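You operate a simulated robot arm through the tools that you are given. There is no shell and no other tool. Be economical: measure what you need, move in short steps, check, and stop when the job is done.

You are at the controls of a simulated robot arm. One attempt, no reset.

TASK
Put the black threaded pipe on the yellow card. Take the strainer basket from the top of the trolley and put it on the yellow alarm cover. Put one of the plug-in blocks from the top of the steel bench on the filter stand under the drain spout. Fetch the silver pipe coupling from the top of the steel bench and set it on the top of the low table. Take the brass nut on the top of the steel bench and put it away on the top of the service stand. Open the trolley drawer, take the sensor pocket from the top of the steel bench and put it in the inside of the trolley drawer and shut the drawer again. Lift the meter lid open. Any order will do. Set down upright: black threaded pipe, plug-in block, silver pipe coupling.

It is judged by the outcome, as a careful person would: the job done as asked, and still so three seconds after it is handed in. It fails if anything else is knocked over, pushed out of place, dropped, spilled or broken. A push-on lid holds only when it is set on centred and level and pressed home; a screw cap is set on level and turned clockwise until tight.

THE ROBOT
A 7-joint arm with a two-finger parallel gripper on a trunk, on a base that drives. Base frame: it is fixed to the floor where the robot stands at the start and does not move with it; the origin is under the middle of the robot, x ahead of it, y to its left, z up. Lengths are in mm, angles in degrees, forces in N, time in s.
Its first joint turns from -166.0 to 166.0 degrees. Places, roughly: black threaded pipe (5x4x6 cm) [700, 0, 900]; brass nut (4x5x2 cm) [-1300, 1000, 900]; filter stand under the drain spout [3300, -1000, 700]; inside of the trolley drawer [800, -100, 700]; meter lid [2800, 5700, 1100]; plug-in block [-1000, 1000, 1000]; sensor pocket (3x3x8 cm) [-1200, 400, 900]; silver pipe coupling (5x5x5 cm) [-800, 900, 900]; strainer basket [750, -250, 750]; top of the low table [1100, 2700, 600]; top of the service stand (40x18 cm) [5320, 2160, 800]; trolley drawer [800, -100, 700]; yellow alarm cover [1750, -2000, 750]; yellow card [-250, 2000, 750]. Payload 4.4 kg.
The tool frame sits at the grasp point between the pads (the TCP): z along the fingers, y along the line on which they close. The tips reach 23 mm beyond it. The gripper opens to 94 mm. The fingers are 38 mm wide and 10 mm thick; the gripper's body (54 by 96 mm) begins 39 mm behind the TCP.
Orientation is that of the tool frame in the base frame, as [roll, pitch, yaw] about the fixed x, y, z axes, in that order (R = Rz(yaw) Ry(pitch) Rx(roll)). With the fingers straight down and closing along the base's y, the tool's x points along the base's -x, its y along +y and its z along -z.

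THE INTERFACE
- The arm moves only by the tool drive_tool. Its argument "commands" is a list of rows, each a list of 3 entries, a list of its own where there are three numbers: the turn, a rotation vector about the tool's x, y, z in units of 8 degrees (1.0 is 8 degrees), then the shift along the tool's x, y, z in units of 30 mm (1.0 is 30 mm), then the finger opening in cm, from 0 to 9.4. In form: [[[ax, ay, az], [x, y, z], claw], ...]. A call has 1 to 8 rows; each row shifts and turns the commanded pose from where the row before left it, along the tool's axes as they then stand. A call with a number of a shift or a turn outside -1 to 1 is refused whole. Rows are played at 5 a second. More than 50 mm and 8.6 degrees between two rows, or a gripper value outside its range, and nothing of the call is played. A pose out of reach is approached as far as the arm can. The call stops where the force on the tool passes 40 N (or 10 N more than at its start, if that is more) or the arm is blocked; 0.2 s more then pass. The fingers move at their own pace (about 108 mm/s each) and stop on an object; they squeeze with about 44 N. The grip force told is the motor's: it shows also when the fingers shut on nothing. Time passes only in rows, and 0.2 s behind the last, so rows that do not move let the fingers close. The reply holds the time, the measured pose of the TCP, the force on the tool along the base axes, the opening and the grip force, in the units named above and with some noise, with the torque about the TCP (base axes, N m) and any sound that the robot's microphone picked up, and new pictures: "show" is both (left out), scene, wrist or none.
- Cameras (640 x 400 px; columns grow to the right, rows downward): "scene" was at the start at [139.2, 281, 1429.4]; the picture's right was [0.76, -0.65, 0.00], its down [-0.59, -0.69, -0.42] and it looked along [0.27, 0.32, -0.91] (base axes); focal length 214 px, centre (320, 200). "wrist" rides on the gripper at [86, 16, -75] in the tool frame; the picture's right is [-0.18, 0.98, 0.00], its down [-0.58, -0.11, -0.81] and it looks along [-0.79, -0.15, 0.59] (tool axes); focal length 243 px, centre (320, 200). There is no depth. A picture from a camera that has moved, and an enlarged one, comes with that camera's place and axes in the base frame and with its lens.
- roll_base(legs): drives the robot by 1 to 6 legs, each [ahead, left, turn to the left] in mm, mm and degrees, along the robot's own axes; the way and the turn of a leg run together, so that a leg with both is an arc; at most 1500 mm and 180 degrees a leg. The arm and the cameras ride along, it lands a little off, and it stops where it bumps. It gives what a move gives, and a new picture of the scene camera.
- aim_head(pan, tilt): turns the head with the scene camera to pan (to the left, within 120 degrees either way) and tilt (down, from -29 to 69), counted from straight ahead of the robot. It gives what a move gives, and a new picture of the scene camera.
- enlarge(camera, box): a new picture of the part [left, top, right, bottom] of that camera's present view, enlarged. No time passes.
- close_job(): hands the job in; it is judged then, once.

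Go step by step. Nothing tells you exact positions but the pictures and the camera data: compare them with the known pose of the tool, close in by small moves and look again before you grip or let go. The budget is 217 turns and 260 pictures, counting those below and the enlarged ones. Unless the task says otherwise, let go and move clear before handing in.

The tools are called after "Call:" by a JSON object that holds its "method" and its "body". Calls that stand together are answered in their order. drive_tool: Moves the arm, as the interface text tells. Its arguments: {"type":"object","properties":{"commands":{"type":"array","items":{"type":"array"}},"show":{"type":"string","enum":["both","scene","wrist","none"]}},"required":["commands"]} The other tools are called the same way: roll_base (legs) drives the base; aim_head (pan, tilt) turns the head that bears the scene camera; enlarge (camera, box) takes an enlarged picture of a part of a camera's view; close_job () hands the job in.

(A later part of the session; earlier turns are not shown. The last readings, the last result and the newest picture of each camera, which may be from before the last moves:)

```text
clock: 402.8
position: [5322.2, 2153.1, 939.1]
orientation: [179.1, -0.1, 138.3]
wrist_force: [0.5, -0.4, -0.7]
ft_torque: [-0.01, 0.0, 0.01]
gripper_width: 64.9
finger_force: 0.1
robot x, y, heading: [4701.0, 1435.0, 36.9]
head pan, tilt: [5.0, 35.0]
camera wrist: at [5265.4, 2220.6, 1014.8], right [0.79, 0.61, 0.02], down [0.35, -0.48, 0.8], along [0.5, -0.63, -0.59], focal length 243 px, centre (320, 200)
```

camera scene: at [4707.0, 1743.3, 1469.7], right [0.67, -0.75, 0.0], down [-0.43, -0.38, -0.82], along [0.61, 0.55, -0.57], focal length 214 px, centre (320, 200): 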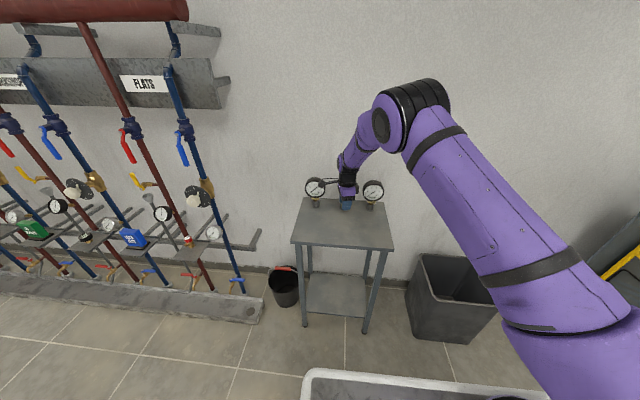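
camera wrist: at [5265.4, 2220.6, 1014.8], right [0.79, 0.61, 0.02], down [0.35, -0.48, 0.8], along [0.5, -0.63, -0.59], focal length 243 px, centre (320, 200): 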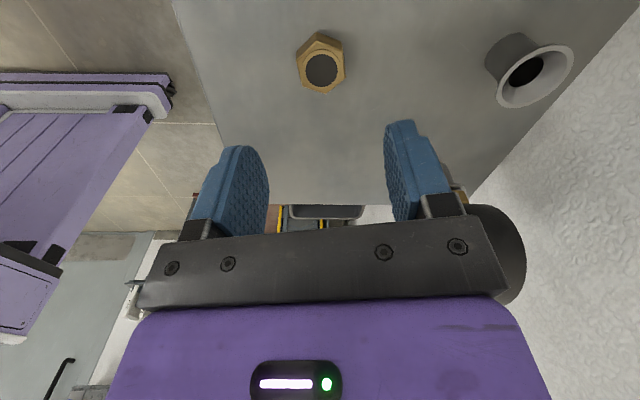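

The nut is on the stand. Now I raise the arm and look toward the meter lid near (2800,5700).

Call:
{"method": "drive_tool", "body": {"commands": [[[0, 0, 0], [0, 0, -1], 6.5], [[0, 0, 0], [0, 0, -1], 6.5], [[0, 0, 0], [0, 0, -1], 6.5], [[0, 0, 0], [0, -1, -1], 6.5], [[0, 0, 0], [0, -1, -1], 6.5], [[0, 0, 0], [0, -1, -1], 6.5], [[0, 0, 0], [0, -1, -1], 6.5], [[0, 0, 0], [0, -1, -1], 6.5]], "show": "none"}}

Call:
{"method": "aim_head", "body": {"pan": 75, "tilt": 20}}

Call:
{"method": "enlarge", "body": {"camera": "scene", "box": [160, 60, 480, 260]}}

```text
clock: 404.6
position: [5217.0, 2034.2, 1173.2]
orientation: [179.1, 0.0, 138.3]
wrist_force: [-0.1, -0.3, -0.4]
ft_torque: [-0.06, 0.02, 0.0]
gripper_width: 65.0
finger_force: 0.0
robot x, y, heading: [4703.8, 1435.6, 36.9]
head pan, tilt: [5.0, 35.0]
```

```text
clock: 406.1
position: [5216.8, 2033.4, 1173.8]
orientation: [179.0, 0.0, 138.5]
wrist_force: [0.2, -0.5, -0.4]
ft_torque: [0.0, -0.04, 0.01]
gripper_width: 65.0
finger_force: 0.1
robot x, y, heading: [4700.3, 1431.7, 36.8]
head pan, tilt: [75.0, 20.0]
camera scene: at [4606.8, 1771.1, 1493.5], right [0.93, 0.37, 0.0], down [0.13, -0.32, -0.94], along [-0.35, 0.87, -0.34], focal length 214 px, centre (320, 200)
```

scene: 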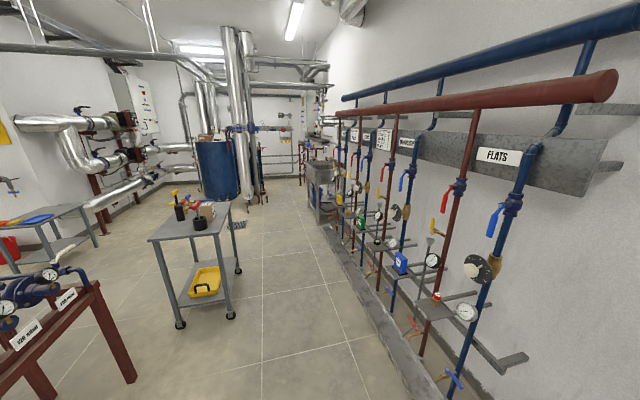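

```text
2.00 times, centred on (320, 160) of scene
camera zoom: at [4606.8, 1771.1, 1493.5], right [0.93, 0.37, 0.0], down [0.13, -0.32, -0.94], along [-0.35, 0.87, -0.34], focal length 429 px, centre (320, 280)
```

zoom: 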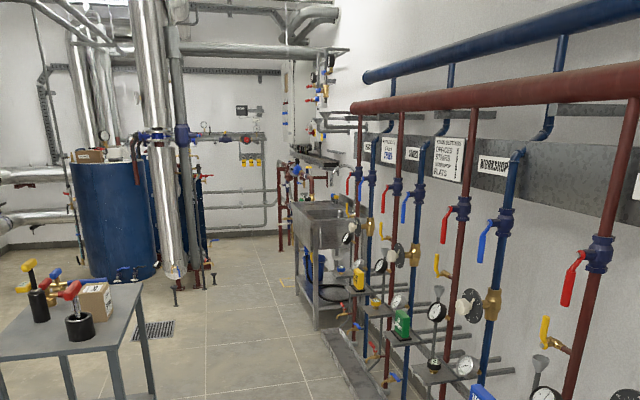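

The meter is beyond the sink in the far corner. I turn left to face along that aisle and drive down it in stages.

Call:
{"method": "roll_base", "body": {"legs": [[0, 0, 88.5], [0, -166, 0], [1000, 0, 0]]}}

Call:
{"method": "aim_head", "body": {"pan": 0, "tilt": 25}}

```text
clock: 416.1
position: [3725.1, 2932.9, 1174.0]
orientation: [179.0, 0.0, -135.7]
wrist_force: [0.4, 0.9, -0.5]
ft_torque: [-0.01, 0.02, 0.03]
gripper_width: 65.1
finger_force: 0.1
robot x, y, heading: [4282.6, 2377.7, 122.6]
head pan, tilt: [75.0, 20.0]
camera scene: at [3944.1, 2305.4, 1493.5], right [-0.3, 0.95, 0.0], down [0.33, 0.1, -0.94], along [-0.9, -0.29, -0.34], focal length 214 px, centre (320, 200)
```

scene: 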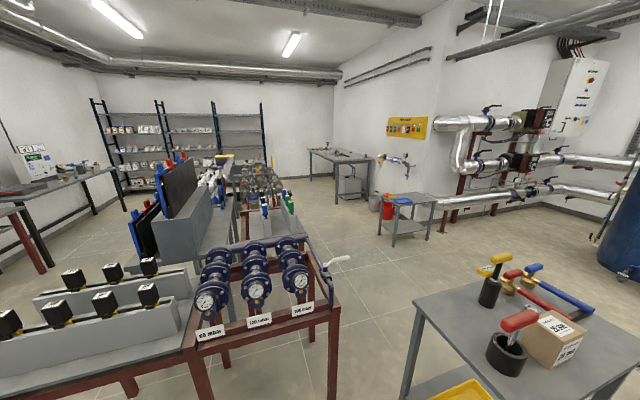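

```text
clock: 417.5
position: [3725.6, 2932.4, 1174.5]
orientation: [179.0, 0.0, -135.7]
wrist_force: [-0.1, -0.5, 0.7]
ft_torque: [0.01, -0.01, 0.01]
gripper_width: 65.0
finger_force: 0.1
robot x, y, heading: [4283.8, 2376.6, 122.6]
head pan, tilt: [0.0, 25.0]
camera scene: at [3983.1, 2411.2, 1485.4], right [0.84, 0.54, 0.0], down [0.23, -0.36, -0.91], along [-0.49, 0.76, -0.42], focal length 214 px, centre (320, 200)
```

scene: 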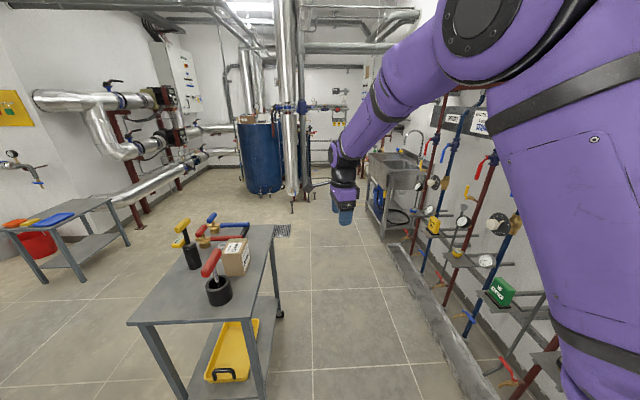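

Aligned enough; correct heading and continue.

Call:
{"method": "roll_base", "body": {"legs": [[0, 0, 2.2], [1000, 0, 0], [900, 0, 0]]}}

Call:
{"method": "enlarge", "body": {"camera": "scene", "box": [240, 60, 480, 230]}}

```text
clock: 427.4
position: [2576.0, 4424.2, 1173.8]
orientation: [179.0, -0.1, -131.7]
wrist_force: [0.1, -0.1, -0.3]
ft_torque: [0.01, -0.01, 0.0]
gripper_width: 65.0
finger_force: 0.2
robot x, y, heading: [3176.7, 3909.9, 126.6]
head pan, tilt: [0.0, 25.0]
camera scene: at [2869.4, 3921.9, 1485.4], right [0.8, 0.6, 0.0], down [0.25, -0.34, -0.91], along [-0.54, 0.73, -0.42], focal length 214 px, centre (320, 200)
```

scene: 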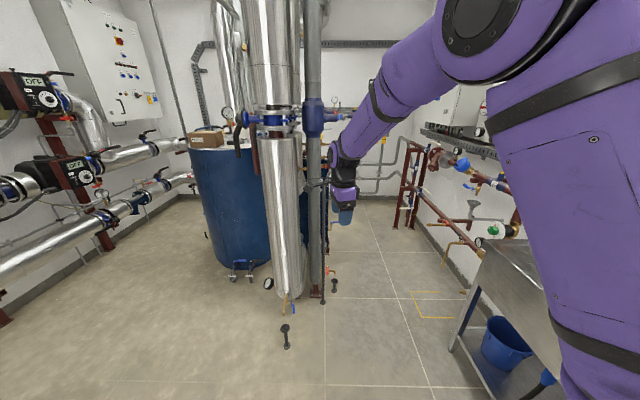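

```text
2.35 times, centred on (360, 145) of scene
camera zoom: at [2869.4, 3921.9, 1485.4], right [0.8, 0.6, 0.0], down [0.25, -0.34, -0.91], along [-0.54, 0.73, -0.42], focal length 505 px, centre (226, 329)
```

zoom: 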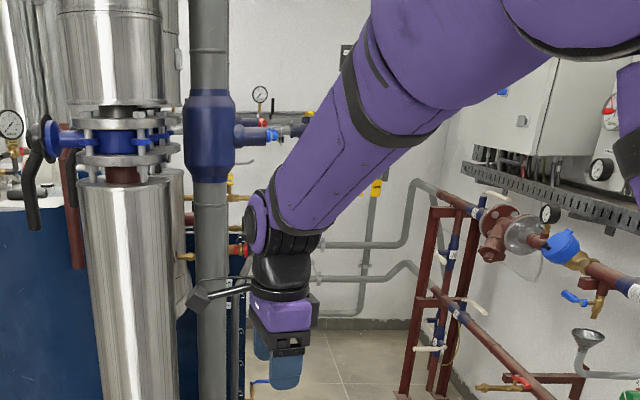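

The blue-lidded water meter is on the pipe right ahead, past the sink. I shift the tool to the right and drive closer.

Call:
{"method": "drive_tool", "body": {"commands": [[[0, 0, 0], [-1, -0.23, 0], 6.5], [[0, 0, 0], [-1, -0.23, 0], 6.5], [[0, 0, 0], [-1, -0.23, 0], 6.5], [[0, 0, 0], [-1, -0.23, 0], 6.5], [[0, 0, 0], [-1, -0.23, 0], 6.5], [[0, 0, 0], [-1, -0.23, 0], 6.5], [[0, 0, 0], [-1, -0.23, 0], 6.5], [[0, 0, 0], [-1, -0.23, 0], 6.5]], "show": "none"}}

Call:
{"method": "roll_base", "body": {"legs": [[500, 0, -1.5]]}}

Call:
{"method": "enlarge", "body": {"camera": "scene", "box": [400, 100, 600, 250]}}

```text
clock: 429.2
position: [2775.3, 4565.9, 1172.2]
orientation: [179.0, 0.0, -131.9]
wrist_force: [0.4, 0.0, -0.8]
ft_torque: [0.0, -0.02, -0.04]
gripper_width: 65.0
finger_force: 0.1
robot x, y, heading: [3170.1, 3907.0, 126.5]
head pan, tilt: [0.0, 25.0]
```

```text
clock: 432.1
position: [2511.7, 4981.2, 1171.9]
orientation: [179.0, -0.2, -133.8]
wrist_force: [-0.2, -0.3, 0.4]
ft_torque: [0.04, 0.02, 0.01]
gripper_width: 65.0
finger_force: 0.0
robot x, y, heading: [2884.8, 4306.8, 124.5]
head pan, tilt: [0.0, 25.0]
camera scene: at [2582.8, 4332.8, 1485.4], right [0.82, 0.57, 0.0], down [0.24, -0.35, -0.91], along [-0.52, 0.75, -0.42], focal length 214 px, centre (320, 200)
```

scene: 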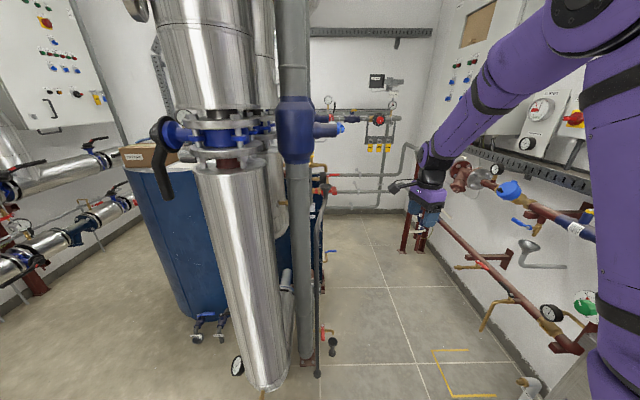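

```text
2.67 times, centred on (500, 175) of scene
camera zoom: at [2582.8, 4332.8, 1485.4], right [0.82, 0.57, 0.0], down [0.24, -0.35, -0.91], along [-0.52, 0.75, -0.42], focal length 572 px, centre (-160, 267)
```

zoom: 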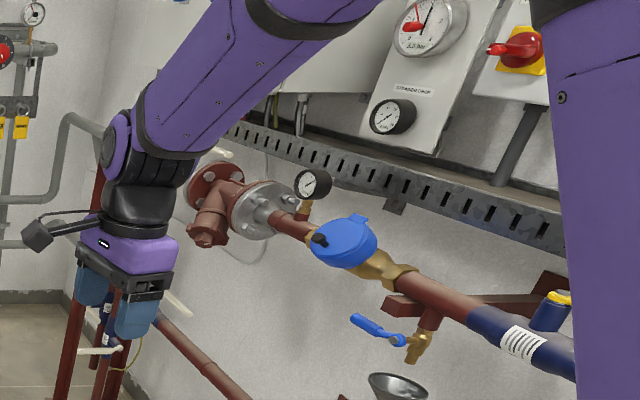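

Lid centre ≈ (2798,5743,1062), with a black knob on the room side and the hinge toward the wall. I drive closer.

Call:
{"method": "roll_base", "body": {"legs": [[450, -60, 0.8]]}}

Call:
{"method": "aim_head", "body": {"pan": -35, "tilt": 25}}

Call:
{"method": "enlarge", "body": {"camera": "scene", "box": [280, 140, 480, 290]}}

```text
clock: 434.8
position: [2295.8, 5369.8, 1171.8]
orientation: [178.9, -0.1, -132.8]
wrist_force: [1.0, -0.4, -0.2]
ft_torque: [-0.01, -0.03, 0.01]
gripper_width: 65.1
finger_force: 0.2
robot x, y, heading: [2686.5, 4704.7, 125.8]
head pan, tilt: [0.0, 25.0]
camera scene: at [2378.5, 4724.5, 1485.4], right [0.81, 0.58, 0.0], down [0.25, -0.34, -0.91], along [-0.53, 0.74, -0.42], focal length 214 px, centre (320, 200)
```

scene: 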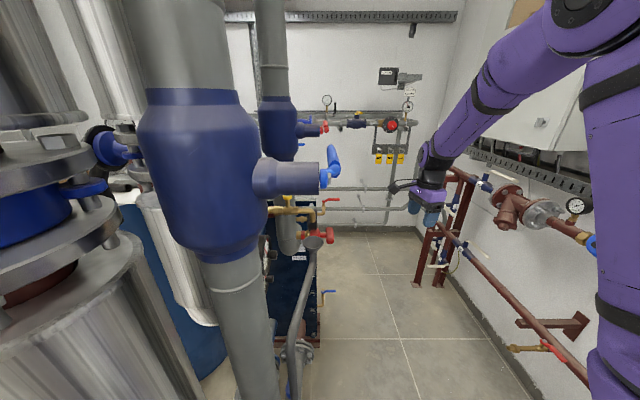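

```text
clock: 435.8
position: [2295.7, 5369.4, 1171.8]
orientation: [179.1, -0.2, -132.8]
wrist_force: [-0.6, -1.1, -0.3]
ft_torque: [-0.01, 0.01, 0.0]
gripper_width: 65.0
finger_force: 0.0
robot x, y, heading: [2679.7, 4703.3, 125.6]
head pan, tilt: [-35.0, 25.0]
camera scene: at [2431.1, 4741.8, 1485.4], right [1.0, 0.01, 0.0], down [0.01, -0.42, -0.91], along [-0.01, 0.91, -0.42], focal length 214 px, centre (320, 200)
```

scene: 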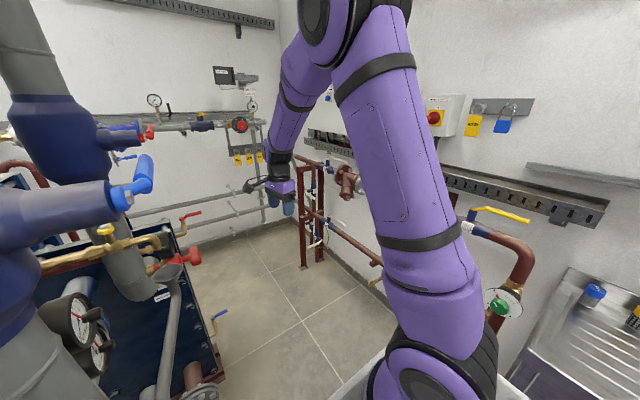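

```text
2.67 times, centred on (380, 215) of scene
camera zoom: at [2431.1, 4741.8, 1485.4], right [1.0, 0.01, 0.0], down [0.01, -0.42, -0.91], along [-0.01, 0.91, -0.42], focal length 572 px, centre (160, 160)
```

zoom: 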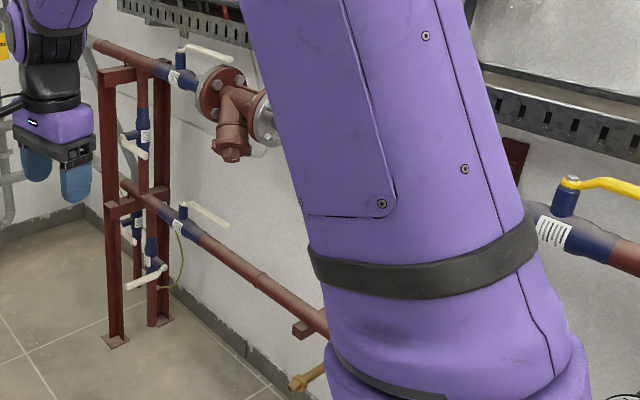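

I move the tool to the room side of the meter for a close wrist view.

Call:
{"method": "drive_tool", "body": {"commands": [[[0, 0, 0], [-1, -0.18, 0], 6.5], [[0, 0, 0], [-1, -0.18, 0], 6.5], [[0, 0, 0], [-1, -0.18, 0], 6.5], [[0, 0, 0], [-1, -0.18, 0], 6.5], [[0, 0, 0], [-1, -0.18, 0], 6.5], [[0, 0, 0], [-1, -0.18, 0], 6.5], [[0, 0, 0], [-1, -0.18, 0], 6.5], [[0, 0, 0], [-1, -0.18, 0], 6.5]], "show": "none"}}

Call:
{"method": "drive_tool", "body": {"commands": [[[0, 0, 0], [-1, -0.18, 0], 6.5], [[0, 0, 0], [-1, -0.18, 0], 6.5], [[0, 0, 0], [-1, -0.18, 0], 6.5], [[0, 0, 0], [-1, -0.18, 0], 6.5]], "show": "wrist"}}

```text
clock: 437.6
position: [2488.8, 5517.4, 1171.5]
orientation: [178.9, -0.1, -132.6]
wrist_force: [-0.4, -0.3, 0.6]
ft_torque: [0.03, -0.03, -0.01]
gripper_width: 65.0
finger_force: 0.1
robot x, y, heading: [2682.3, 4701.7, 125.8]
head pan, tilt: [-35.0, 25.0]
```

```text
clock: 438.6
position: [2585.5, 5591.0, 1169.6]
orientation: [179.0, 0.0, -132.8]
wrist_force: [-1.3, 0.3, 0.5]
ft_torque: [0.0, 0.01, 0.0]
gripper_width: 64.7
finger_force: 0.1
robot x, y, heading: [2681.8, 4704.7, 125.9]
head pan, tilt: [-35.0, 25.0]
camera wrist: at [2515.9, 5536.5, 1245.9], right [-0.6, 0.8, 0.02], down [0.48, 0.34, 0.8], along [0.64, 0.49, -0.59], focal length 243 px, centre (320, 200)
```

wrist: 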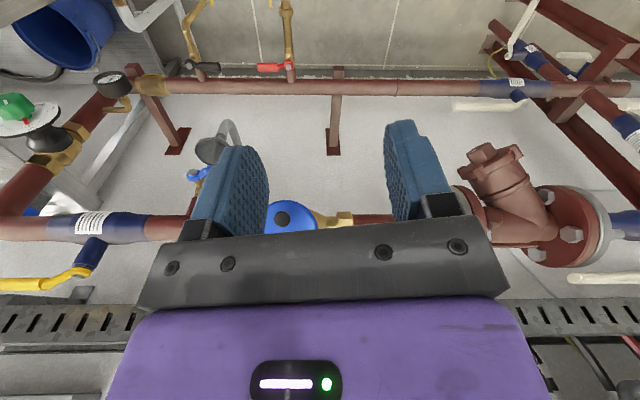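

The lid is partly hidden by the gripper; I raise the tool and come a bit nearer for a view from above.

Call:
{"method": "drive_tool", "body": {"commands": [[[0, 0, 0], [0, 0, -1], 6.5], [[0, 0, 0], [0, 0, -1], 6.5], [[0, 0, 0], [-0.7, 0.5, -1], 6.5], [[0, 0, 0], [-0.7, 0.5, -0.5], 6.5], [[0, 0, 0], [-0.7, 0.5, 0], 6.5]], "show": "wrist"}}

Call:
{"method": "enlarge", "body": {"camera": "wrist", "box": [200, 60, 440, 230]}}

```text
clock: 439.8
position: [2597.3, 5668.0, 1275.9]
orientation: [179.1, 0.0, -132.7]
wrist_force: [0.5, 0.1, 1.2]
ft_torque: [0.04, 0.0, -0.02]
gripper_width: 65.0
finger_force: 0.1
robot x, y, heading: [2681.1, 4704.7, 125.6]
head pan, tilt: [-35.0, 25.0]
camera wrist: at [2526.5, 5612.9, 1352.7], right [-0.6, 0.8, 0.02], down [0.49, 0.34, 0.8], along [0.64, 0.49, -0.59], focal length 243 px, centre (320, 200)
```

wrist: 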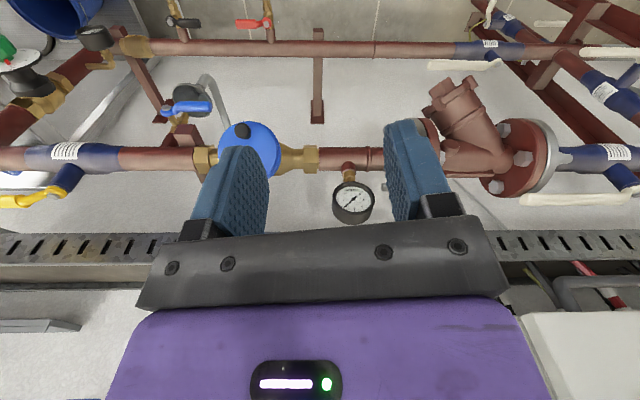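

```text
2.35 times, centred on (320, 145) of wrist
camera zoom: at [2526.5, 5612.9, 1352.7], right [-0.6, 0.8, 0.02], down [0.49, 0.34, 0.8], along [0.64, 0.49, -0.59], focal length 571 px, centre (320, 329)
```

zoom: 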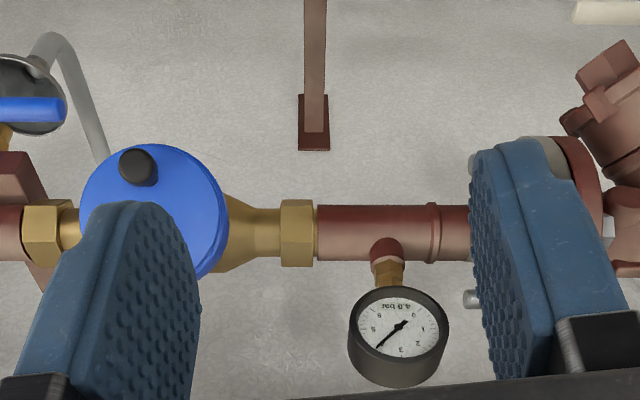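

I see the lid from above: knob at (2754,5659,1080), hinge toward the wall. I look for a side view from the head.

Call:
{"method": "aim_head", "body": {"pan": -30, "tilt": 20}}

Call:
{"method": "enlarge", "body": {"camera": "scene", "box": [300, 140, 440, 260]}}

```text
clock: 440.5
position: [2596.0, 5667.2, 1275.9]
orientation: [179.0, 0.0, -132.8]
wrist_force: [0.1, 0.0, 0.9]
ft_torque: [0.0, -0.04, -0.01]
gripper_width: 65.1
finger_force: 0.0
robot x, y, heading: [2682.0, 4706.4, 125.8]
head pan, tilt: [-30.0, 20.0]
camera scene: at [2423.1, 4742.3, 1493.5], right [1.0, 0.1, 0.0], down [0.03, -0.34, -0.94], along [-0.09, 0.94, -0.34], focal length 214 px, centre (320, 200)
```

scene: 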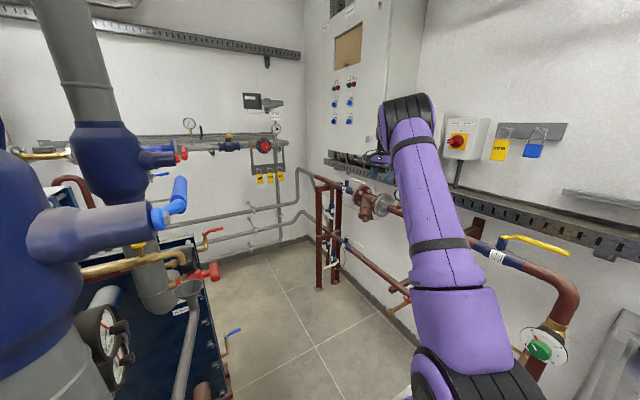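

```text
3.33 times, centred on (370, 200) of scene
camera zoom: at [2423.1, 4742.3, 1493.5], right [1.0, 0.1, 0.0], down [0.03, -0.34, -0.94], along [-0.09, 0.94, -0.34], focal length 715 px, centre (153, 200)
```

zoom: 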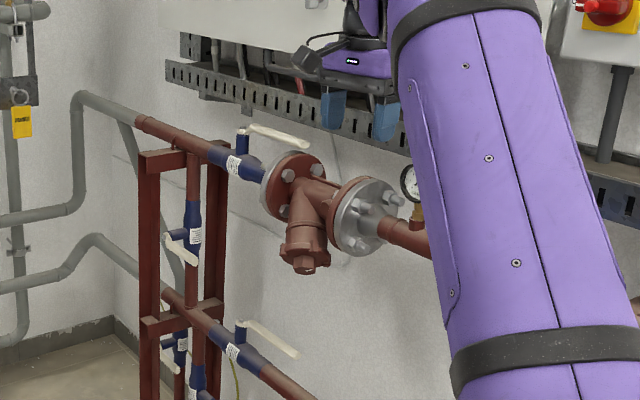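

I tilt the tool to point obliquely at the wall and lower it, to view the lid from the room side.

Call:
{"method": "drive_tool", "body": {"commands": [[[0, 0, 0.75], [0, -0.45, 0.9], 6.5], [[0, 0, 0.75], [0, -0.45, 0.9], 6.5], [[0, -0.9, 0], [0.11, -0.45, 0.88], 6.5], [[0, -0.9, 0], [0.22, -0.45, 0.87], 6.5], [[0, -0.9, 0], [0.34, -0.45, 0.83], 6.5], [[0, -0.9, 0], [0.44, -0.45, 0.79], 6.5], [[0, -0.9, 0], [0.53, -0.45, 0.73], 6.5]], "show": "wrist"}}

Call:
{"method": "enlarge", "body": {"camera": "wrist", "box": [200, 60, 440, 230]}}

```text
clock: 442.1
position: [2643.7, 5586.3, 1088.7]
orientation: [178.6, 35.9, -145.6]
wrist_force: [0.3, -0.2, 0.3]
ft_torque: [-0.01, 0.06, 0.04]
gripper_width: 64.9
finger_force: 0.1
robot x, y, heading: [2680.9, 4706.1, 125.6]
head pan, tilt: [-30.0, 20.0]
camera wrist: at [2540.6, 5532.4, 1099.9], right [-0.44, 0.89, 0.13], down [0.07, -0.1, 0.99], along [0.89, 0.45, -0.02], focal length 243 px, centre (320, 200)
```

wrist: 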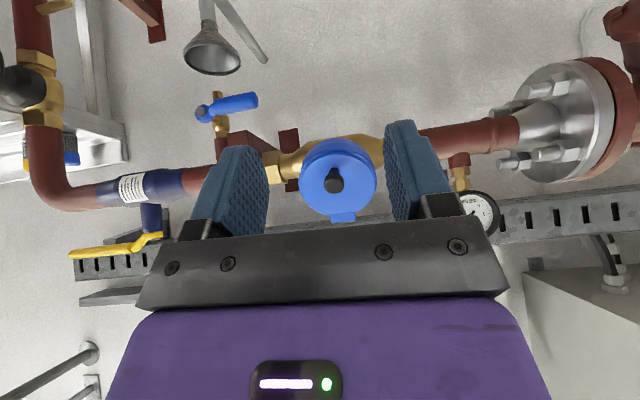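

```text
2.35 times, centred on (320, 145) of wrist
camera zoom: at [2540.6, 5532.4, 1099.9], right [-0.44, 0.89, 0.13], down [0.07, -0.1, 0.99], along [0.89, 0.45, -0.02], focal length 571 px, centre (320, 329)
```

zoom: 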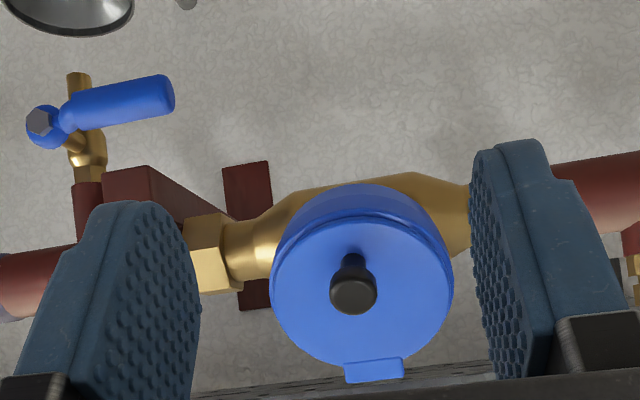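

The lid faces the room tilted up, hinged at its top edge with a knob near its middle. I align the tool with the knob's axis (35° below horizontal) just in front of it.

Call:
{"method": "drive_tool", "body": {"commands": [[[0, -0.8, 0], [-0.76, -0.05, 0.54], 5], [[0, -0.8, 0], [-0.76, -0.05, 0.54], 5], [[0, -0.8, 0], [-0.76, -0.05, 0.54], 5]], "show": "wrist"}}

Call:
{"method": "enlarge", "body": {"camera": "wrist", "box": [220, 90, 420, 230]}}

```text
clock: 442.9
position: [2711.2, 5628.3, 1099.9]
orientation: [178.3, 54.9, -146.2]
wrist_force: [0.6, -0.4, 0.6]
ft_torque: [-0.01, 0.02, 0.07]
gripper_width: 50.0
finger_force: 0.1
robot x, y, heading: [2683.4, 4702.9, 125.4]
head pan, tilt: [-30.0, 20.0]
camera wrist: at [2609.8, 5577.5, 1073.6], right [-0.48, 0.86, 0.17], down [-0.2, -0.29, 0.94], along [0.86, 0.42, 0.31], focal length 243 px, centre (320, 200)
```

wrist: 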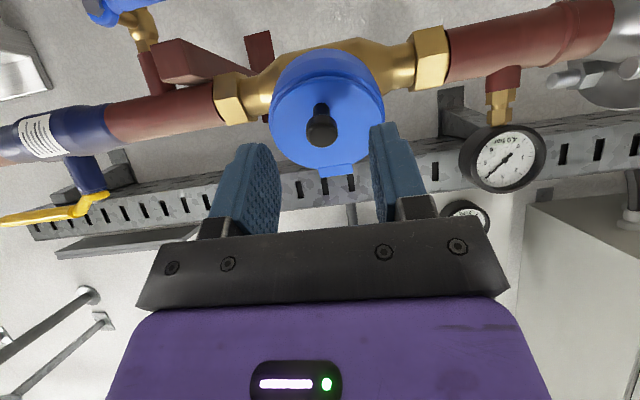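

```text
2.86 times, centred on (320, 160) of wrist
camera zoom: at [2609.8, 5577.5, 1073.6], right [-0.48, 0.86, 0.17], down [-0.2, -0.29, 0.94], along [0.86, 0.42, 0.31], focal length 693 px, centre (320, 314)
```

zoom: 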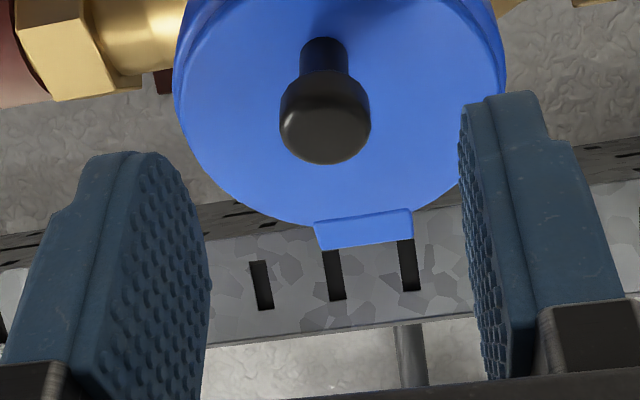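

Knob is 54 mm ahead and 14 mm above the axis. I correct, advance and close on it.

Call:
{"method": "drive_tool", "body": {"commands": [[[0, 0, 0], [-0.47, 0, 0.4], 5], [[0, 0, 0], [0, 0, 0.6], 5], [[0, 0, 0], [0, 0, 0.6], 5], [[0, 0, 0], [0, 0, 0], 0], [[0, 0, 0], [0, 0, 0], 0], [[0, 0, 0], [0, 0, 0], 0]], "show": "wrist"}}

```text
clock: 444.3
position: [2748.6, 5654.7, 1081.1]
orientation: [178.5, 54.9, -146.2]
wrist_force: [2.0, -15.9, -6.5]
ft_torque: [-0.13, 0.05, -0.26]
gripper_width: 20.0
finger_force: 44.9
robot x, y, heading: [2678.9, 4707.1, 125.5]
head pan, tilt: [-30.0, 20.0]
camera wrist: at [2647.5, 5603.2, 1054.2], right [-0.48, 0.86, 0.17], down [-0.2, -0.29, 0.94], along [0.86, 0.42, 0.31], focal length 243 px, centre (320, 200)
```

wrist: 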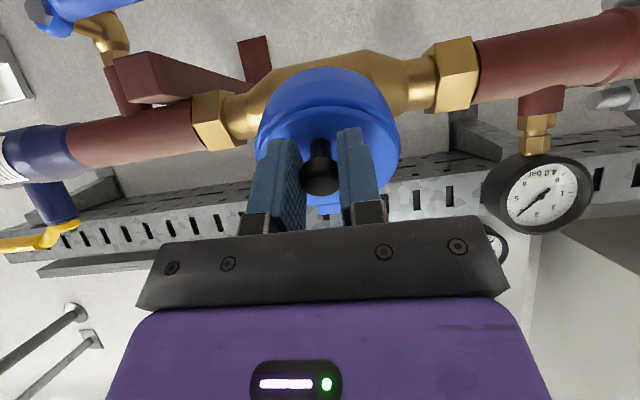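

Knob gripped. I swing it up along the arc about the hinge, 40° first.

Call:
{"method": "drive_tool", "body": {"commands": [[[0, 1, 0], [-0.15, 0, -0.302], 0], [[0, 1, 0], [-0.15, 0, -0.302], 0], [[0, 1, 0], [-0.15, 0, -0.302], 0], [[0, 1, 0], [-0.15, 0, -0.302], 0], [[0, 1, 0], [-0.15, 0, -0.302], 0]], "show": "wrist"}}

```text
clock: 445.5
position: [2739.3, 5648.7, 1131.2]
orientation: [178.8, 15.1, -144.9]
wrist_force: [0.4, 7.3, 17.2]
ft_torque: [0.67, -1.17, -0.01]
gripper_width: 20.3
finger_force: 45.2
robot x, y, heading: [2677.9, 4704.3, 125.6]
head pan, tilt: [-30.0, 20.0]
camera wrist: at [2646.5, 5599.9, 1182.1], right [-0.42, 0.9, 0.07], down [0.36, 0.1, 0.93], along [0.83, 0.42, -0.37], focal length 243 px, centre (320, 200)
```

wrist: 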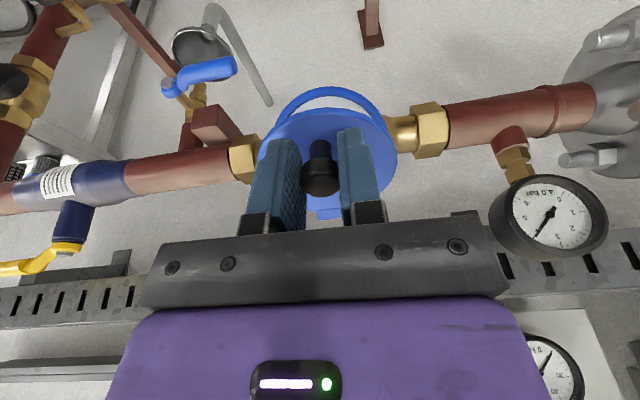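

The lid is lifting. Continue another 32°.

Call:
{"method": "drive_tool", "body": {"commands": [[[0, 1, 0], [-0.15, 0, -0.302], 0], [[0, 1, 0], [-0.15, 0, -0.302], 0], [[0, 1, 0], [-0.15, 0, -0.302], 0], [[0, 1, 0], [-0.15, 0, -0.302], 0]], "show": "wrist"}}

```text
clock: 446.5
position: [2752.1, 5657.1, 1167.3]
orientation: [178.9, -17.3, -144.3]
wrist_force: [-22.9, 0.3, 21.7]
ft_torque: [0.15, -0.55, 0.16]
gripper_width: 20.2
finger_force: 45.3
robot x, y, heading: [2682.6, 4708.6, 125.8]
head pan, tilt: [-30.0, 20.0]
camera wrist: at [2693.2, 5632.0, 1265.6], right [-0.43, 0.9, -0.04], down [0.72, 0.36, 0.6], along [0.55, 0.23, -0.8], focal length 243 px, centre (320, 200)
```

wrist: 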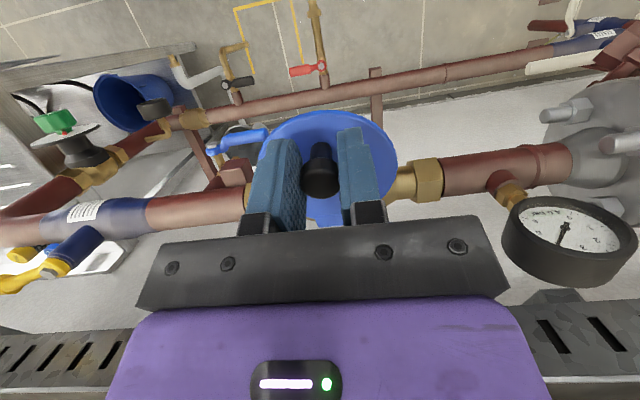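

Open about 72°. I ease outward slightly and continue 24° more.

Call:
{"method": "drive_tool", "body": {"commands": [[[0, 0, 0], [0.08, 0, -0.04], 0], [[0, 1, 0], [-0.13, 0, -0.31], 0], [[0, 1, 0], [-0.13, 0, -0.31], 0], [[0, 1, 0], [-0.13, 0, -0.31], 0]], "show": "wrist"}}

```text
clock: 447.5
position: [2770.0, 5668.6, 1188.1]
orientation: [178.8, -41.0, -144.0]
wrist_force: [-7.7, 19.5, 18.6]
ft_torque: [0.6, -0.98, 0.11]
gripper_width: 20.5
finger_force: 45.0
robot x, y, heading: [2685.4, 4708.1, 125.7]
head pan, tilt: [-30.0, 20.0]
camera wrist: at [2746.9, 5670.3, 1302.4], right [-0.45, 0.88, -0.11], down [0.86, 0.47, 0.22], along [0.25, 0.01, -0.97], focal length 243 px, centre (320, 200)
```

wrist: 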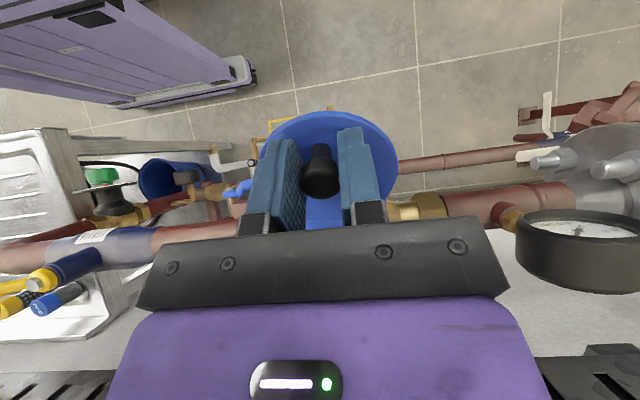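

About 96° now. I try 8° more at a time.

Call:
{"method": "drive_tool", "body": {"commands": [[[0, 1, 0], [-0.13, 0, -0.31], 0], [[0, 1, 0], [-0.13, 0, -0.31], 0]], "show": "wrist"}}

```text
clock: 448.0
position: [2767.2, 5667.6, 1186.0]
orientation: [178.9, -42.5, -144.0]
wrist_force: [-6.1, 5.5, -2.9]
ft_torque: [-0.3, 0.12, 0.07]
gripper_width: 20.4
finger_force: 45.3
out of reach, approached as far as the arm can: row 1, 2
robot x, y, heading: [2679.6, 4704.4, 125.7]
head pan, tilt: [-30.0, 20.0]
stopped in row 2: the force on the tool passed its limit at 54 N (the readings are from after the stop); the commanded pose is now the measured one
camera wrist: at [2747.1, 5670.8, 1300.4], right [-0.46, 0.88, -0.11], down [0.86, 0.47, 0.2], along [0.23, 0.0, -0.97], focal length 243 px, centre (320, 200)
```

wrist: 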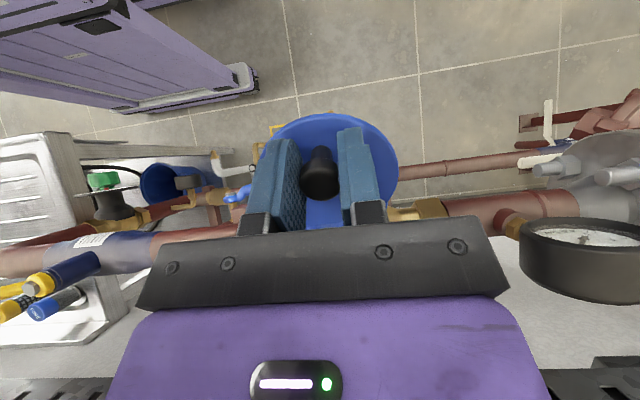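

I open the fingers slightly and watch whether the lid stays up.

Call:
{"method": "drive_tool", "body": {"commands": [[[0, 0, 0], [0, 0, 0], 4], [[0, 0, 0], [0, 0, 0], 5], [[0, 0, 0], [0, 0, 0], 5], [[0, 0, 0], [0, 0, 0], 5]], "show": "wrist"}}

```text
clock: 449.0
position: [2768.3, 5666.1, 1186.7]
orientation: [179.0, -42.2, -144.0]
wrist_force: [-0.3, 0.2, -0.2]
ft_torque: [-0.01, 0.02, -0.01]
gripper_width: 49.9
finger_force: 0.2
robot x, y, heading: [2682.9, 4701.8, 126.0]
head pan, tilt: [-30.0, 20.0]
camera wrist: at [2748.6, 5670.0, 1301.1], right [-0.46, 0.88, -0.11], down [0.86, 0.47, 0.2], along [0.23, 0.0, -0.97], focal length 243 px, centre (320, 200)
```

wrist: 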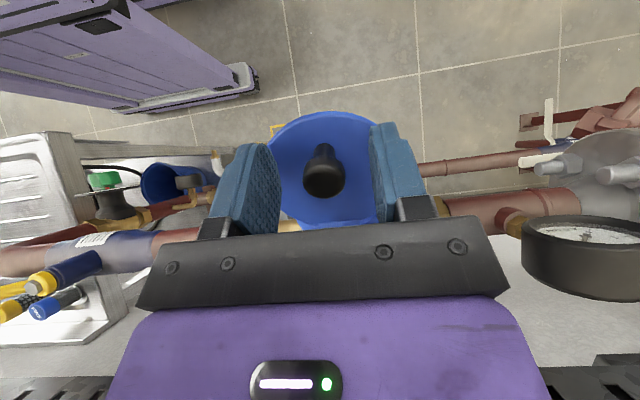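

The lid stays up. I withdraw upward from the knob and look.

Call:
{"method": "drive_tool", "body": {"commands": [[[0, 0, 0], [0.67, 0, -0.74], 6], [[0, 0, 0], [0.67, 0, -0.74], 6], [[0, 0, 0], [0.8, 0, -0.5], 6], [[0, -1, 0], [0.8, 0, -0.5], 6], [[0, -1, 0], [0.9, 0, -0.3], 6], [[0, -1, 0], [1, 0, -0.2], 6], [[0, -1, 0], [1, 0, -0.1], 6], [[0, -1, 0], [1, 0, 0], 6]], "show": "wrist"}}

```text
clock: 450.8
position: [2681.3, 5599.2, 1311.0]
orientation: [179.3, -2.2, -144.8]
wrist_force: [1.1, 1.1, -1.1]
ft_torque: [-0.06, 0.05, 0.0]
gripper_width: 59.8
finger_force: 0.1
out of reach, approached as far as the arm can: row 2, 3
robot x, y, heading: [2681.4, 4704.2, 125.6]
head pan, tilt: [-30.0, 20.0]
camera wrist: at [2603.2, 5561.9, 1389.6], right [-0.42, 0.91, 0.0], down [0.57, 0.26, 0.78], along [0.71, 0.33, -0.62], focal length 243 px, centre (320, 200)
```

wrist: 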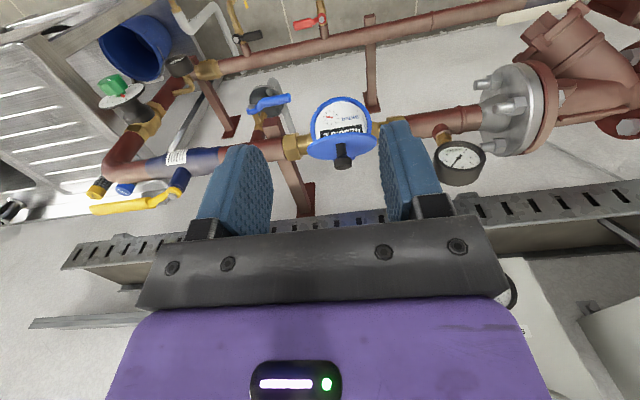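

The dial is exposed and the lid stands open. I pull the arm clear and back down the aisle, then turn toward the steel bench for the coupling.

Call:
{"method": "drive_tool", "body": {"commands": [[[0, -0.25, 0], [1, 0, 0], 6], [[0, 0, 0], [1, 0, 0], 6], [[0, 0, 0], [1, -0.5, 0], 6], [[0, 0, 0], [1, -0.8, 0], 6], [[0, 0, 0], [1, -0.8, 0], 6], [[0, 0, 0], [1, -0.8, 0], 6], [[0, 0, 0], [1, -0.8, 0.5], 6], [[0, 0, 0], [1, -0.8, 0.5], 6]], "show": "none"}}

Call:
{"method": "roll_base", "body": {"legs": [[-500, 0, 0], [-480, 0, 0], [0, 0, 89]]}}

Call:
{"method": "aim_head", "body": {"pan": 0, "tilt": 30}}

```text
clock: 452.6
position: [2557.8, 5353.7, 1284.2]
orientation: [179.3, -0.4, -144.8]
wrist_force: [-0.4, 0.8, -0.3]
ft_torque: [-0.05, -0.02, -0.02]
gripper_width: 60.2
finger_force: 0.0
robot x, y, heading: [2683.8, 4707.2, 125.7]
head pan, tilt: [-30.0, 20.0]
```

```text
clock: 461.8
position: [2598.7, 3778.6, 1285.5]
orientation: [179.3, -0.2, -53.1]
wrist_force: [0.8, 0.5, 0.2]
ft_torque: [-0.04, 0.01, 0.02]
gripper_width: 60.0
finger_force: 0.1
robot x, y, heading: [3244.0, 3919.9, -142.9]
head pan, tilt: [-30.0, 20.0]
camera scene: at [3213.1, 3661.3, 1493.5], right [-0.12, 0.99, 0.0], down [0.34, 0.04, -0.94], along [-0.93, -0.12, -0.34], focal length 214 px, centre (320, 200)
```

scene: 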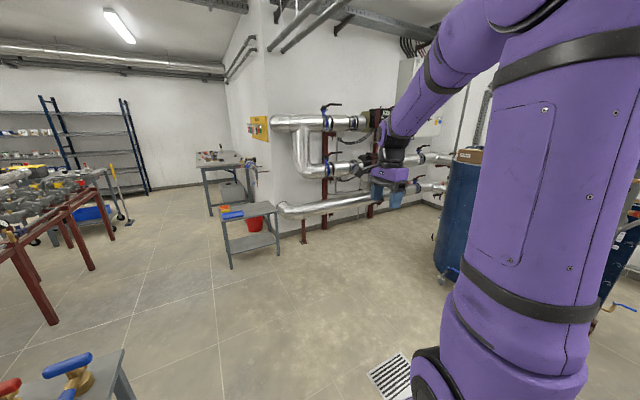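

```text
clock: 462.8
position: [2598.5, 3779.1, 1284.5]
orientation: [179.3, -0.4, -53.1]
wrist_force: [-0.5, -0.7, 0.4]
ft_torque: [-0.01, 0.01, 0.0]
gripper_width: 60.1
finger_force: 0.1
robot x, y, heading: [3243.1, 3922.5, -143.1]
head pan, tilt: [0.0, 30.0]
camera scene: at [3233.4, 3618.3, 1477.5], right [-0.6, 0.8, 0.0], down [0.4, 0.3, -0.87], along [-0.69, -0.52, -0.5], focal length 214 px, centre (320, 200)
```

scene: 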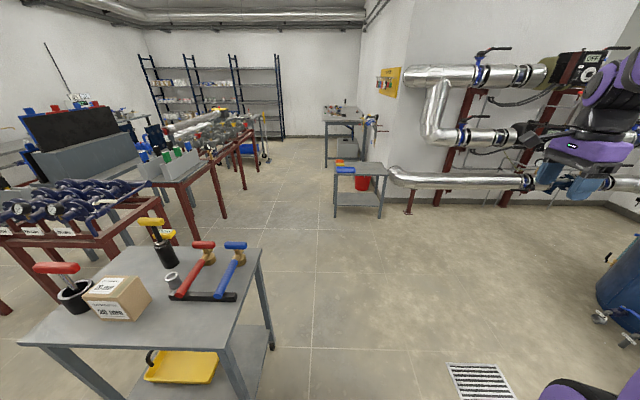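

The way along the corridor to the steel bench is clear. I drive there in legs.

Call:
{"method": "roll_base", "body": {"legs": [[0, 0, -1.7], [1350, 0, 0], [0, 800, 0], [1000, 0, 0]]}}

```text
clock: 478.7
position: [1129.3, 1759.8, 1285.4]
orientation: [179.3, -0.3, -54.8]
wrist_force: [-0.4, 0.1, 0.5]
ft_torque: [-0.03, -0.01, 0.0]
gripper_width: 60.2
finger_force: 0.1
robot x, y, heading: [1774.4, 1882.5, -144.5]
head pan, tilt: [0.0, 30.0]
camera scene: at [1759.3, 1580.0, 1477.5], right [-0.58, 0.81, 0.0], down [0.41, 0.29, -0.87], along [-0.7, -0.5, -0.5], focal length 214 px, centre (320, 200)
```

scene: 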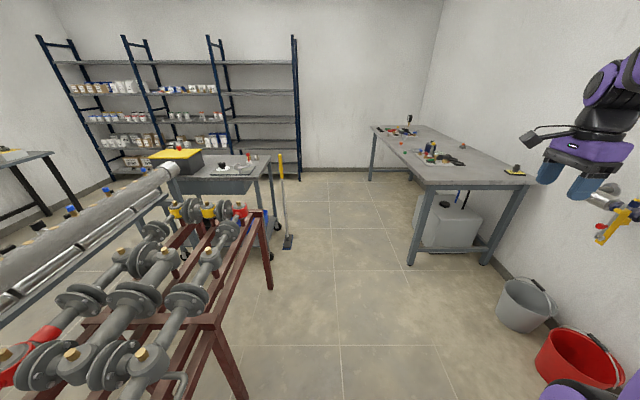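

Continue ahead along the bench.

Call:
{"method": "roll_base", "body": {"legs": [[1020, 0, 0], [1020, 0, 0], [0, -95, 0]]}}

Call:
{"method": "aim_head", "body": {"pan": -60, "tilt": 40}}

```text
clock: 489.5
position: [-547.2, 597.5, 1285.5]
orientation: [179.3, -0.5, -52.2]
wrist_force: [-0.7, -0.7, 0.2]
ft_torque: [0.0, -0.02, 0.02]
gripper_width: 60.1
finger_force: 0.0
robot x, y, heading: [95.2, 750.3, -141.8]
head pan, tilt: [0.0, 30.0]
camera scene: at [91.4, 446.3, 1477.5], right [-0.62, 0.79, 0.0], down [0.39, 0.31, -0.87], along [-0.68, -0.53, -0.5], focal length 214 px, centre (320, 200)
```

scene: 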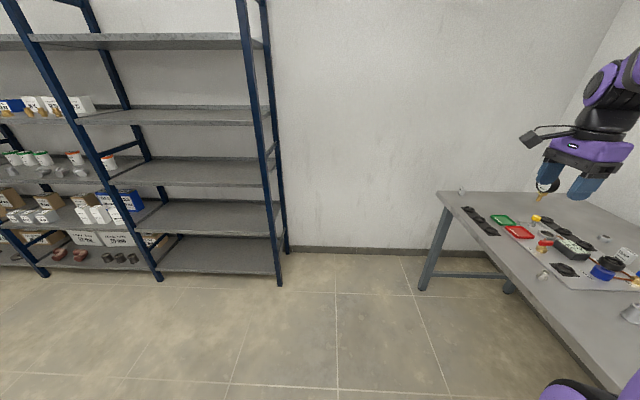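

```text
clock: 490.8
position: [-546.0, 596.0, 1284.7]
orientation: [179.2, -0.4, -52.2]
wrist_force: [-0.6, 0.5, 0.0]
ft_torque: [0.03, 0.02, -0.01]
gripper_width: 60.1
finger_force: 0.1
robot x, y, heading: [95.1, 743.7, -142.1]
head pan, tilt: [-60.0, 40.0]
camera scene: at [83.7, 533.8, 1462.1], right [0.37, 0.93, 0.0], down [0.6, -0.24, -0.77], along [-0.71, 0.29, -0.64], focal length 214 px, centre (320, 200)
```

scene: 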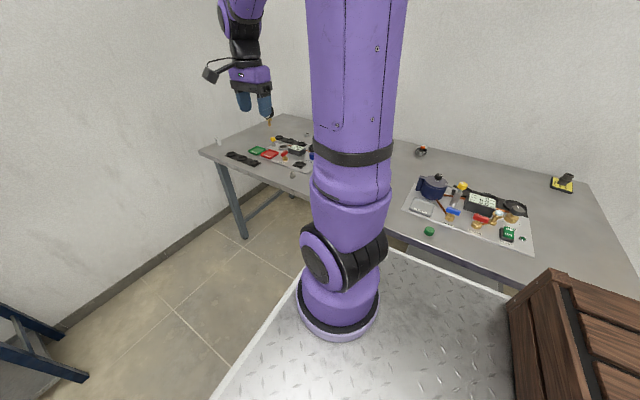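

The coupling should be near (-761,936). I bring the tool over it.

Call:
{"method": "drive_tool", "body": {"commands": [[[0, 0, 0], [-1, -0.1, 0], 8.5], [[0, 0, 0], [-1, -0.1, 0], 8.5], [[0, 0, 0], [-1, -0.1, 0], 8.5], [[0, 0, 0], [-1, -0.1, 0], 8.5], [[0, 0, 0], [-1, -0.1, 0], 8.5], [[0, 0, 0], [-1, -0.1, 0], 8.5], [[0, 0, 0], [-1, -0.1, 0.5], 8.5], [[0, 0, 0], [-1, -0.1, 1], 8.5]], "show": "none"}}

Call:
{"method": "drive_tool", "body": {"commands": [[[0, 0, 0], [-1, -0.1, 1], 8.5], [[0, 0, 0], [-1, -0.1, 1], 8.5], [[0, 0, 0], [-1, -0.1, 1], 8.5], [[0, 0, 0], [-1, -0.1, 1], 8.5], [[0, 0, 0], [-1, -0.1, 1], 8.5], [[0, 0, 0], [0, 0, 1], 8.5]], "show": "wrist"}}

```text
clock: 492.6
position: [-671.9, 799.8, 1237.7]
orientation: [179.3, -0.3, -52.2]
wrist_force: [0.2, 0.3, -0.1]
ft_torque: [0.01, 0.04, -0.01]
gripper_width: 84.8
finger_force: 0.1
robot x, y, heading: [96.2, 747.0, -141.8]
head pan, tilt: [-60.0, 40.0]
```

```text
clock: 494.0
position: [-751.6, 924.3, 1056.8]
orientation: [179.3, -0.2, -52.3]
wrist_force: [0.1, 0.3, 0.6]
ft_torque: [0.01, 0.01, -0.02]
gripper_width: 85.2
finger_force: 0.1
robot x, y, heading: [95.9, 748.6, -141.8]
head pan, tilt: [-60.0, 40.0]
camera wrist: at [-712.5, 846.5, 1132.3], right [-0.89, -0.46, 0.01], down [-0.26, 0.54, 0.8], along [-0.37, 0.71, -0.6], focal length 243 px, centre (320, 200)
```

wrist: 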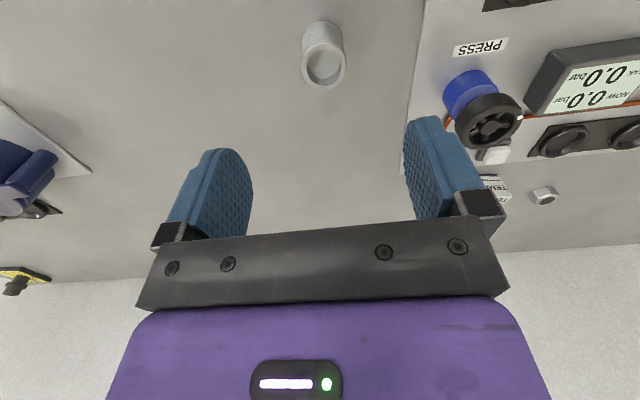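

Nearly on it; correct and descend.

Call:
{"method": "drive_tool", "body": {"commands": [[[0, 0, 0], [-0.33, 0.17, 1], 8.5], [[0, 0, 0], [0, 0, 1], 8.5], [[0, 0, 0], [0, 0, 1], 8.5], [[0, 0, 0], [0, 0, 1], 8.5]], "show": "wrist"}}

```text
clock: 495.0
position: [-764.0, 926.6, 937.2]
orientation: [179.2, -0.3, -52.2]
wrist_force: [0.5, -0.8, 0.1]
ft_torque: [0.02, 0.02, 0.02]
gripper_width: 84.9
finger_force: 0.0
robot x, y, heading: [98.5, 747.6, -141.8]
head pan, tilt: [-60.0, 40.0]
camera wrist: at [-724.4, 848.4, 1013.5], right [-0.89, -0.46, 0.01], down [-0.26, 0.54, 0.8], along [-0.37, 0.71, -0.6], focal length 243 px, centre (320, 200)
```

wrist: 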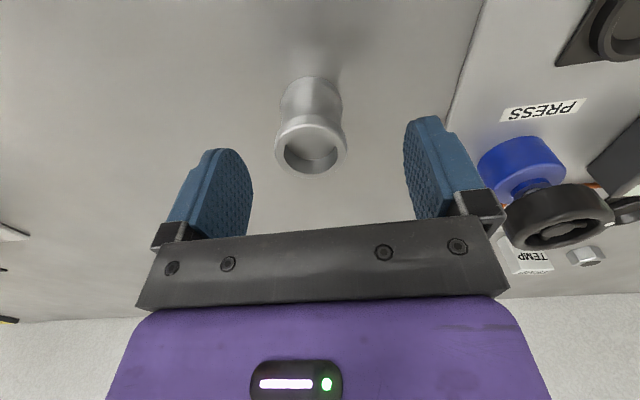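

Centred. Lower, close and lift.

Call:
{"method": "drive_tool", "body": {"commands": [[[0, 0, 0], [0.08, -0.1, 0.8], 8.5], [[0, 0, 0], [0, 0, 0.8], 8.5], [[0, 0, 0], [0, 0, 0], 0], [[0, 0, 0], [0, 0, 0], 0], [[0, 0, 0], [0, 0, 0], 0], [[0, 0, 0], [0, 0, -1], 0], [[0, 0, 0], [0, 0, -1], 0]], "show": "wrist"}}

```text
clock: 496.6
position: [-761.5, 929.1, 948.2]
orientation: [179.3, -0.4, -52.2]
wrist_force: [0.5, -0.1, -2.5]
ft_torque: [0.0, -0.03, 0.02]
gripper_width: 41.0
finger_force: 43.5
robot x, y, heading: [95.4, 747.9, -141.8]
head pan, tilt: [-60.0, 40.0]
camera wrist: at [-721.9, 851.8, 1024.3], right [-0.89, -0.46, 0.01], down [-0.27, 0.54, 0.8], along [-0.37, 0.71, -0.6], focal length 243 px, centre (320, 200)
```

wrist: 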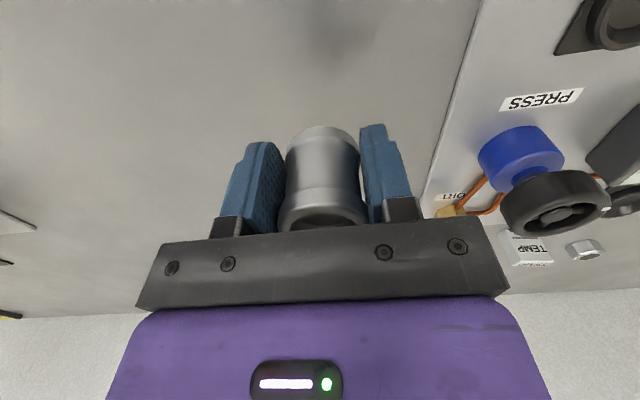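

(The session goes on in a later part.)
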